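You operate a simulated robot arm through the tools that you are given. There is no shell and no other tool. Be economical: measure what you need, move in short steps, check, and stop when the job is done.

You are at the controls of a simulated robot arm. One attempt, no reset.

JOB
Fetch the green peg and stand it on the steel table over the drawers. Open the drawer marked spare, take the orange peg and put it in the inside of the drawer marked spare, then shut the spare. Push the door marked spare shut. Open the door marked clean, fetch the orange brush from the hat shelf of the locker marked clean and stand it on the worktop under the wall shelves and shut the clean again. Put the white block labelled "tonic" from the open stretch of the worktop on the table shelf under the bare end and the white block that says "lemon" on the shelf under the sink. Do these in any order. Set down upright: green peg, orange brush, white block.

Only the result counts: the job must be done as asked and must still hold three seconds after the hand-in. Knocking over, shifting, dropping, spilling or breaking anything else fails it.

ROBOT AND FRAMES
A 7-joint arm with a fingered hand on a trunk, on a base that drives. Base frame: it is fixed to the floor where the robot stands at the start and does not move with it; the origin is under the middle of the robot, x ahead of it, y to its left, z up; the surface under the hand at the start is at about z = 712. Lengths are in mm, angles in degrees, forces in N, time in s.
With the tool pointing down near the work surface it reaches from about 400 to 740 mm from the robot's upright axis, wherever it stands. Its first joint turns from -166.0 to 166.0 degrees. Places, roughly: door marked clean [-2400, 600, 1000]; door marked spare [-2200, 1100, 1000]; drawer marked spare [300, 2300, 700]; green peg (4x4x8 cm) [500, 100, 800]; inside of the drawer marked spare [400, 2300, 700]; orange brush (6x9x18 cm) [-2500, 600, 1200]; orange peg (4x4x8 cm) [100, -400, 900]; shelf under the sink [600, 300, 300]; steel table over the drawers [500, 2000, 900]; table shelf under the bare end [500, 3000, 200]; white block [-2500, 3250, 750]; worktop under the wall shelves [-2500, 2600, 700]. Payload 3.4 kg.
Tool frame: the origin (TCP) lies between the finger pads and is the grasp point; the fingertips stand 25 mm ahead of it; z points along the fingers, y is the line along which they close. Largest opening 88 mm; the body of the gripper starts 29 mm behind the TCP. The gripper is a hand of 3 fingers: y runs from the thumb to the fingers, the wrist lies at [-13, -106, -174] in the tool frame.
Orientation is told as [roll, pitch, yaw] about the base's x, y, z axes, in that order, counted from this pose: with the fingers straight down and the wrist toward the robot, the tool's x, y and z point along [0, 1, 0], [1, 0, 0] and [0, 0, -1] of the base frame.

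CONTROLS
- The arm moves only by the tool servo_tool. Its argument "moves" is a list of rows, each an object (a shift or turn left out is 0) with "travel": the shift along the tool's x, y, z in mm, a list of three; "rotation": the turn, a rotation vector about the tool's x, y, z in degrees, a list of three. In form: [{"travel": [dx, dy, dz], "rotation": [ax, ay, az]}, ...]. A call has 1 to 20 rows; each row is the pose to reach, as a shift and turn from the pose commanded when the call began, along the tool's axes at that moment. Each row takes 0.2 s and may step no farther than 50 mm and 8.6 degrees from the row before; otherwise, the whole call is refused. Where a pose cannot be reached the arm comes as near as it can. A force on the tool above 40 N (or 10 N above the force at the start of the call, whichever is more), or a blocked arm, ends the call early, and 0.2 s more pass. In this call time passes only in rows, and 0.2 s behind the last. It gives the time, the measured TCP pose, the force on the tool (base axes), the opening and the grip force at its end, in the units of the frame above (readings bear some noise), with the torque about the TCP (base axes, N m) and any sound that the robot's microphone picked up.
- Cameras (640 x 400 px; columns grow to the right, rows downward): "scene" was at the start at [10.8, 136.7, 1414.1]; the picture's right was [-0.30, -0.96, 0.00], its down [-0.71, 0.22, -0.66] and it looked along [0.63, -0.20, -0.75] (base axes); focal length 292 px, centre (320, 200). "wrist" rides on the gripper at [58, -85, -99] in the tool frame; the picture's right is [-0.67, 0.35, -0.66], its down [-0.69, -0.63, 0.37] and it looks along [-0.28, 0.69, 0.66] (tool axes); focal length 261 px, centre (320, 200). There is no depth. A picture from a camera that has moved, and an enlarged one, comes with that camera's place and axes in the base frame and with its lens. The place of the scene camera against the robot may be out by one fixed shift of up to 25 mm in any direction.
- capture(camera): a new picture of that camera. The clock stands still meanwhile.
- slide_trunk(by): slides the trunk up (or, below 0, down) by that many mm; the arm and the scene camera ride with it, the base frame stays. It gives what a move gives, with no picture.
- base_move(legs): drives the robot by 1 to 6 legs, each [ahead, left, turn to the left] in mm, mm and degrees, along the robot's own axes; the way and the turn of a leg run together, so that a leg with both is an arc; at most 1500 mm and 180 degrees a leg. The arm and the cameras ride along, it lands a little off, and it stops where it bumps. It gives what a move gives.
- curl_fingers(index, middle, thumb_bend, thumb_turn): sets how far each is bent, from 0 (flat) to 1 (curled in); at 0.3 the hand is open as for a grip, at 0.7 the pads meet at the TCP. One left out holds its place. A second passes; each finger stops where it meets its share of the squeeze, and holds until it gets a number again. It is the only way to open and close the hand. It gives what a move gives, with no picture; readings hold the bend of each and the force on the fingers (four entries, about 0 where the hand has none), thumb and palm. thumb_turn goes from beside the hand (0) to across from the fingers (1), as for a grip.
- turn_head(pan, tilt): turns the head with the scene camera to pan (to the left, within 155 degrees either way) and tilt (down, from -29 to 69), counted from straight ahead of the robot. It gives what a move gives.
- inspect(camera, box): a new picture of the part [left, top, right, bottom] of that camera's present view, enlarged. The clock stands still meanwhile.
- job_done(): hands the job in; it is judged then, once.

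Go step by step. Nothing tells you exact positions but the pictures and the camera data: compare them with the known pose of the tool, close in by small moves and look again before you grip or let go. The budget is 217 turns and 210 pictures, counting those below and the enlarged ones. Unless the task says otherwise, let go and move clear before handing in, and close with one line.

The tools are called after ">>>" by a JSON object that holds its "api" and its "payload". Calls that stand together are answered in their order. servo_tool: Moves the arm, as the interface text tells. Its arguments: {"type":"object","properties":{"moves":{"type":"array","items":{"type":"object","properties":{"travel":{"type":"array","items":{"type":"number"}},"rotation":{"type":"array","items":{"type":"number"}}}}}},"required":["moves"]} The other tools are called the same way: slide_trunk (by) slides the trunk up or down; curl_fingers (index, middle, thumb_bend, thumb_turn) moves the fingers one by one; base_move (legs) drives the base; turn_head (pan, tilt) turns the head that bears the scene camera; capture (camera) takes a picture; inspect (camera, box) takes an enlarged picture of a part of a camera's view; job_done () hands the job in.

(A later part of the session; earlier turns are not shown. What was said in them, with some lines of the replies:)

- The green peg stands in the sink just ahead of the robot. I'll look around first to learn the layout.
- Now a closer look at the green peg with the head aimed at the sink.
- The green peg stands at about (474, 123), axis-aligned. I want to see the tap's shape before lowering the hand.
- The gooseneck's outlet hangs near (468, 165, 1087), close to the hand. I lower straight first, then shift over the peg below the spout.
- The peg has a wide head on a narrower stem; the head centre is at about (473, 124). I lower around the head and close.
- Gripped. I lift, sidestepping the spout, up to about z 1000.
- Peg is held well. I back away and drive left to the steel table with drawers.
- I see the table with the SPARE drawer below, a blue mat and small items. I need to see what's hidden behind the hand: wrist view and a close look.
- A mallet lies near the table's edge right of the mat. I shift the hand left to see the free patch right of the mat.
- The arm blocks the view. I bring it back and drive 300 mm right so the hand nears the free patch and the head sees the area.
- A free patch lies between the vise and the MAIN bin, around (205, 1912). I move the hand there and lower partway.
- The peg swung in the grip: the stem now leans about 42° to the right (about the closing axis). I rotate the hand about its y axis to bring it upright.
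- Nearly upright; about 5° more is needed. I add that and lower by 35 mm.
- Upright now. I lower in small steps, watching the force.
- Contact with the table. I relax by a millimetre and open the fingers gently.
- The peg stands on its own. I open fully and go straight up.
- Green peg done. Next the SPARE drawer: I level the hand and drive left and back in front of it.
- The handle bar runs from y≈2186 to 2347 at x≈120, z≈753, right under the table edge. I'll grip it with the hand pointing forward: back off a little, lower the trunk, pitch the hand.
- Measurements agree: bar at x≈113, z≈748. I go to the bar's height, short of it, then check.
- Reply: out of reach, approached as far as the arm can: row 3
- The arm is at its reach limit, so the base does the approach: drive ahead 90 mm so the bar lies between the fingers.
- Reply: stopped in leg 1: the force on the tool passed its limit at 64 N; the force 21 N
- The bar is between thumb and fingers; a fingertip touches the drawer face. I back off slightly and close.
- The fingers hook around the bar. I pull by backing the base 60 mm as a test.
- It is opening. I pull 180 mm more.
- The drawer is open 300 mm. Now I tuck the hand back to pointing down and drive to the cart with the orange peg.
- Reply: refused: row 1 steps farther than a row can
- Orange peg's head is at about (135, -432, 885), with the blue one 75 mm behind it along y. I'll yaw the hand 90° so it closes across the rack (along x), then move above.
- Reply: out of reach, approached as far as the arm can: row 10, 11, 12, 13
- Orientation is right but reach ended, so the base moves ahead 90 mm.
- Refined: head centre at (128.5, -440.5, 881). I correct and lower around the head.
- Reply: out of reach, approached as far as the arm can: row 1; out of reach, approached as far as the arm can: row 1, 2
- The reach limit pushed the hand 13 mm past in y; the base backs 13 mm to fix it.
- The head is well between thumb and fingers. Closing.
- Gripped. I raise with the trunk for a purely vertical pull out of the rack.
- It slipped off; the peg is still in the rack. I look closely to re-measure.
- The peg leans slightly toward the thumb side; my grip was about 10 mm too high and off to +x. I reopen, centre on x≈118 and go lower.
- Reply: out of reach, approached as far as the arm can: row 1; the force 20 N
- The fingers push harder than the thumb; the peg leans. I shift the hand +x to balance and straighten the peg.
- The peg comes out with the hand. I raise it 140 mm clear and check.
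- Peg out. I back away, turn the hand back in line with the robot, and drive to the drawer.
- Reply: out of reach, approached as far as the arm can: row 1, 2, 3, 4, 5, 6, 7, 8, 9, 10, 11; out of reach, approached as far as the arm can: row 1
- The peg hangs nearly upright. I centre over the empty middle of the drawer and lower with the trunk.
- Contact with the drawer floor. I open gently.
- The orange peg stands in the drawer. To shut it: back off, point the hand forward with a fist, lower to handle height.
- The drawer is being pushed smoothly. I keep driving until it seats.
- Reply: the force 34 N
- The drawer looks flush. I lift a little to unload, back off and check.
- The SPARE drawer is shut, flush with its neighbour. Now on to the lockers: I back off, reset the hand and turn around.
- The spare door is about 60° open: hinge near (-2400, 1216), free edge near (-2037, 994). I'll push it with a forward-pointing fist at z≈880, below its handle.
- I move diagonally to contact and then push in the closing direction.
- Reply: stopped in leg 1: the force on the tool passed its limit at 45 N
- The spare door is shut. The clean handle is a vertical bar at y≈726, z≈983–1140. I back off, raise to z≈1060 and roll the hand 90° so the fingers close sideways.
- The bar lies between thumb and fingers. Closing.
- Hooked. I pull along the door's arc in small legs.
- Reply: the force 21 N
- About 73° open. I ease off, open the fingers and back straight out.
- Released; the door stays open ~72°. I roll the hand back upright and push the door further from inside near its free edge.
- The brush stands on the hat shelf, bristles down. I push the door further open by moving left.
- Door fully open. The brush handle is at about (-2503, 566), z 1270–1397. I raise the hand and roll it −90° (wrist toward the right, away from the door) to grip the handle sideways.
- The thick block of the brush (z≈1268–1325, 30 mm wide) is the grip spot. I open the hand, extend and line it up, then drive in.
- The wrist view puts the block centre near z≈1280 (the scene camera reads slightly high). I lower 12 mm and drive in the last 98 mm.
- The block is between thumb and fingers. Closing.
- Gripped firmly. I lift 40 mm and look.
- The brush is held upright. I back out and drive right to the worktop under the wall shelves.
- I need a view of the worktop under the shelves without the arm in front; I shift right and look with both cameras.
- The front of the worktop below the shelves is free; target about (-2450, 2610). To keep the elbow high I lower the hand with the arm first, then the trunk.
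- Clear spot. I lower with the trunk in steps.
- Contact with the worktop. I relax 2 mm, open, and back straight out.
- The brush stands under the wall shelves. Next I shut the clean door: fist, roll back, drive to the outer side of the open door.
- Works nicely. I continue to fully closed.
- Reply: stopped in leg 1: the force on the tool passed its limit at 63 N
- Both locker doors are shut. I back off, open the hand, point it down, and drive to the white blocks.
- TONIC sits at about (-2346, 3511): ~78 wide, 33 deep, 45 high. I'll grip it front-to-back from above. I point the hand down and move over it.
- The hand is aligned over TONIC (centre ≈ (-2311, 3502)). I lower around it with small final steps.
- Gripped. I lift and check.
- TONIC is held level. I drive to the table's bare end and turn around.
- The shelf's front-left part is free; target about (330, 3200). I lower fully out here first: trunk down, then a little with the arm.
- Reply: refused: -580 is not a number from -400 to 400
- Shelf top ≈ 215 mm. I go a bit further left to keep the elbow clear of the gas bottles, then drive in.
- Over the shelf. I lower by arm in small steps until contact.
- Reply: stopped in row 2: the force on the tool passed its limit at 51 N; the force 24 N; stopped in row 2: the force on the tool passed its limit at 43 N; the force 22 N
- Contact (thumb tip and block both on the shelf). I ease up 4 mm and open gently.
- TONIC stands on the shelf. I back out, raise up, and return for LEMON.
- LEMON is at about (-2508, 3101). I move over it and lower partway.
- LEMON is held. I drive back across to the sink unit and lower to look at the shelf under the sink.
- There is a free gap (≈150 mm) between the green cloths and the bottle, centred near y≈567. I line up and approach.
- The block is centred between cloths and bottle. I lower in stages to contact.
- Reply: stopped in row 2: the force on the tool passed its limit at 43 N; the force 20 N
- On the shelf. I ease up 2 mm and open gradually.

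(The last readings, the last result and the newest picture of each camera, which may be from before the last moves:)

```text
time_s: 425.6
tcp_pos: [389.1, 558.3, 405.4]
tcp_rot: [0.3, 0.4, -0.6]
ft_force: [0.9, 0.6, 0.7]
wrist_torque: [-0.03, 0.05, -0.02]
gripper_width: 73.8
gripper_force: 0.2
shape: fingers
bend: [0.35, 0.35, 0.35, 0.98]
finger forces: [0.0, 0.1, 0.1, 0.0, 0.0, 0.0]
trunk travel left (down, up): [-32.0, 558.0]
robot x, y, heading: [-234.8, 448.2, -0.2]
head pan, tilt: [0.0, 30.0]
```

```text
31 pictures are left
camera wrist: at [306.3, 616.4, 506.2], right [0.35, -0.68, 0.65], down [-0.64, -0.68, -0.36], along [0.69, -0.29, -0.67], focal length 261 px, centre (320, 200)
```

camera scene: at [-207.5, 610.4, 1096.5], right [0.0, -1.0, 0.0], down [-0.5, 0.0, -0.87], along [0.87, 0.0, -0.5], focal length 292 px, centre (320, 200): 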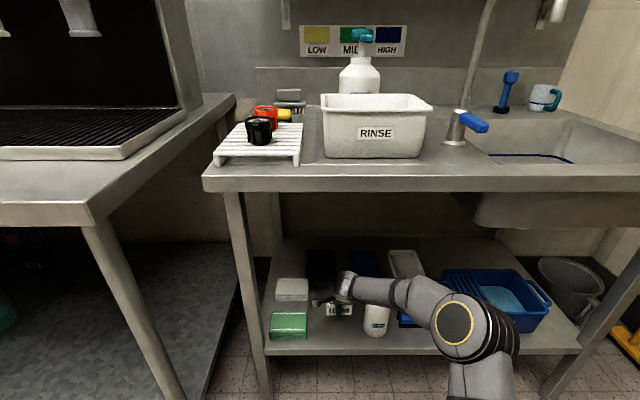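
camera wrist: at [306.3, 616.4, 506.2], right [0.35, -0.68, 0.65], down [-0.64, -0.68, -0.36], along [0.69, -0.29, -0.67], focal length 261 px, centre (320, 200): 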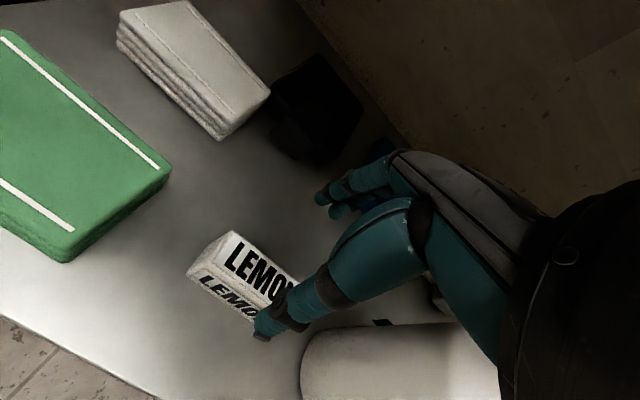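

LEMON stands on the shelf. I back out, raise the trunk and verify the final state of everything.

>>> {"api": "base_move", "payload": {"legs": [[-600, 0, 0]]}}

>>> {"api": "capture", "payload": {"camera": "scene"}}

>>> {"api": "slide_trunk", "payload": {"by": 400}}

>>> {"api": "turn_head", "payload": {"pan": 60, "tilt": 25}}

>>> {"api": "capture", "payload": {"camera": "scene"}}

>>> {"api": "turn_head", "payload": {"pan": 140, "tilt": 12}}

>>> {"api": "capture", "payload": {"camera": "scene"}}

```text
time_s: 429.0
tcp_pos: [-212.2, 560.8, 405.4]
tcp_rot: [0.2, 0.4, -0.6]
ft_force: [0.0, -0.5, 0.4]
wrist_torque: [0.02, 0.0, 0.0]
gripper_width: 73.9
gripper_force: 0.0
shape: fingers
bend: [0.35, 0.35, 0.35, 0.98]
finger forces: [0.0, 0.0, 0.0, 0.0, 0.0, 0.0]
trunk travel left (down, up): [-32.0, 558.0]
robot x, y, heading: [-836.2, 450.9, -0.1]
head pan, tilt: [0.0, 30.0]
```

```text
30 pictures are left
camera scene: at [-809.2, 612.4, 1048.5], right [0.0, -1.0, 0.0], down [-0.5, 0.0, -0.87], along [0.87, 0.0, -0.5], focal length 292 px, centre (320, 200)
```

scene: 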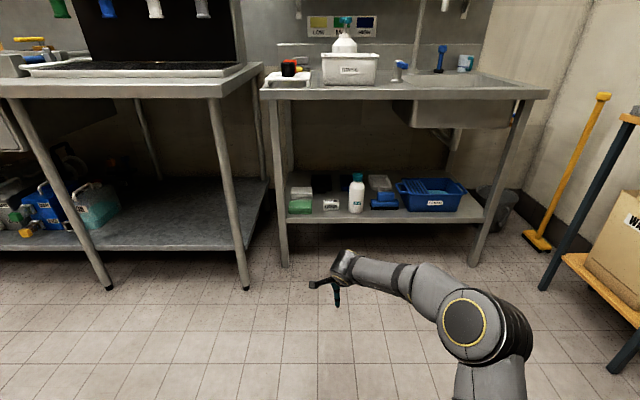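

```text
time_s: 432.9
tcp_pos: [-212.4, 561.1, 805.2]
tcp_rot: [0.3, 0.4, -0.5]
ft_force: [-0.6, -0.6, -0.2]
wrist_torque: [-0.03, -0.03, 0.0]
gripper_width: 73.5
gripper_force: 0.2
shape: fingers
bend: [0.35, 0.35, 0.35, 0.98]
finger forces: [0.0, 0.0, 0.0, 0.0, 0.0, 0.0]
trunk travel left (down, up): [-432.0, 158.0]
robot x, y, heading: [-837.3, 453.8, -0.3]
head pan, tilt: [0.0, 30.0]
```

```text
time_s: 434.2
tcp_pos: [-212.4, 562.1, 804.8]
tcp_rot: [0.3, 0.4, -0.4]
ft_force: [-0.1, 0.7, 0.6]
wrist_torque: [-0.03, -0.05, 0.01]
gripper_width: 73.6
gripper_force: 0.1
shape: fingers
bend: [0.35, 0.35, 0.35, 0.98]
finger forces: [0.0, 0.1, 0.0, 0.1, 0.0, 0.0]
trunk travel left (down, up): [-432.0, 158.0]
robot x, y, heading: [-832.0, 451.1, -0.3]
head pan, tilt: [60.0, 25.0]
```

```text
29 pictures are left
camera scene: at [-853.4, 692.2, 1456.5], right [0.86, -0.5, 0.0], down [-0.21, -0.37, -0.91], along [0.46, 0.78, -0.42], focal length 292 px, centre (320, 200)
```

scene: 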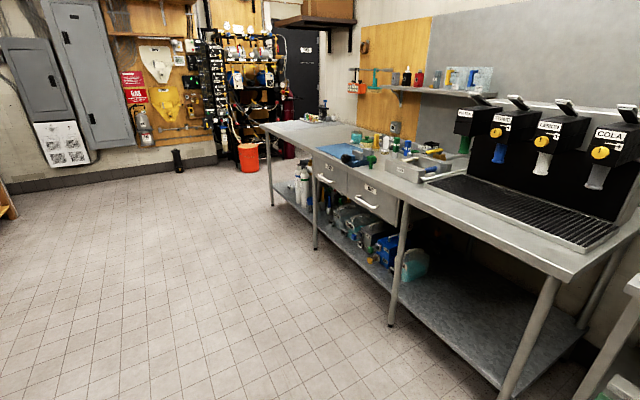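

```text
time_s: 435.7
tcp_pos: [-212.1, 561.4, 803.8]
tcp_rot: [0.3, 0.4, -0.5]
ft_force: [0.3, -0.1, -0.3]
wrist_torque: [-0.01, 0.0, -0.03]
gripper_width: 73.7
gripper_force: 0.0
shape: fingers
bend: [0.35, 0.35, 0.35, 0.98]
finger forces: [0.1, 0.0, 0.0, 0.0, 0.0, 0.0]
trunk travel left (down, up): [-432.0, 158.0]
robot x, y, heading: [-833.0, 451.0, 0.0]
head pan, tilt: [140.0, 12.0]
```

```text
28 pictures are left
camera scene: at [-970.9, 672.7, 1477.6], right [0.64, 0.76, 0.0], down [0.16, -0.13, -0.98], along [-0.75, 0.63, -0.21], focal length 292 px, centre (320, 200)
```

scene: 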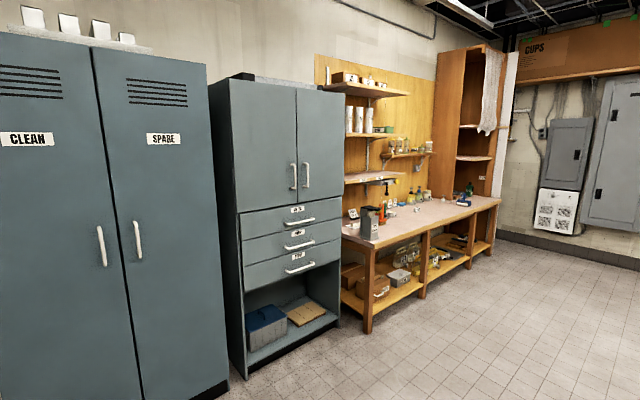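

Doors are shut and the brush stands. One last zoom on the drawers and green peg, and on the shelf.

>>> {"api": "turn_head", "payload": {"pan": 60, "tilt": 25}}

>>> {"api": "inspect", "payload": {"camera": "scene", "box": [260, 110, 460, 235]}}

```text
time_s: 437.2
tcp_pos: [-211.5, 561.6, 805.2]
tcp_rot: [0.3, 0.4, -0.5]
ft_force: [-0.2, -0.1, 0.5]
wrist_torque: [0.04, -0.01, -0.03]
gripper_width: 74.0
gripper_force: 0.0
shape: fingers
bend: [0.35, 0.35, 0.35, 0.98]
finger forces: [0.0, 0.0, 0.0, 0.0, 0.0, 0.0]
trunk travel left (down, up): [-432.0, 158.0]
robot x, y, heading: [-834.0, 450.1, -0.2]
head pan, tilt: [60.0, 25.0]
```

```text
3.20 times, centred on (360, 172) of scene
camera zoom: at [-853.5, 692.3, 1456.5], right [0.87, -0.5, 0.0], down [-0.21, -0.37, -0.91], along [0.45, 0.78, -0.42], focal length 934 px, centre (192, 288)
```

zoom: 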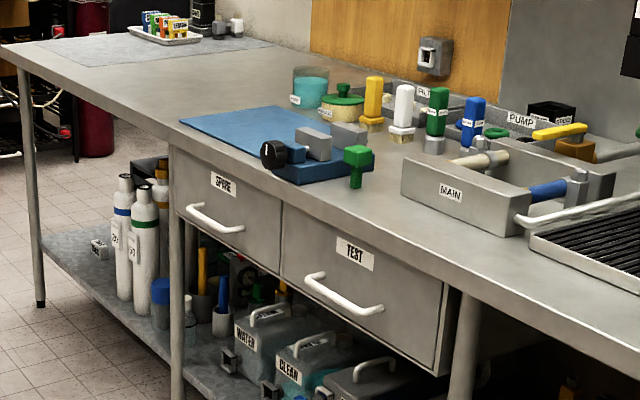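

Everything checks out in the last views: the peg stands on the steel table, the drawer is flush and TONIC is on the shelf under the bare end. I hand in now.

>>> {"api": "job_done", "payload": {}}

```text
The job is handed in.
```

The job is handed in: both pegs, the brush and both blocks are where you asked, and the spare drawer, spare door and clean door are shut.
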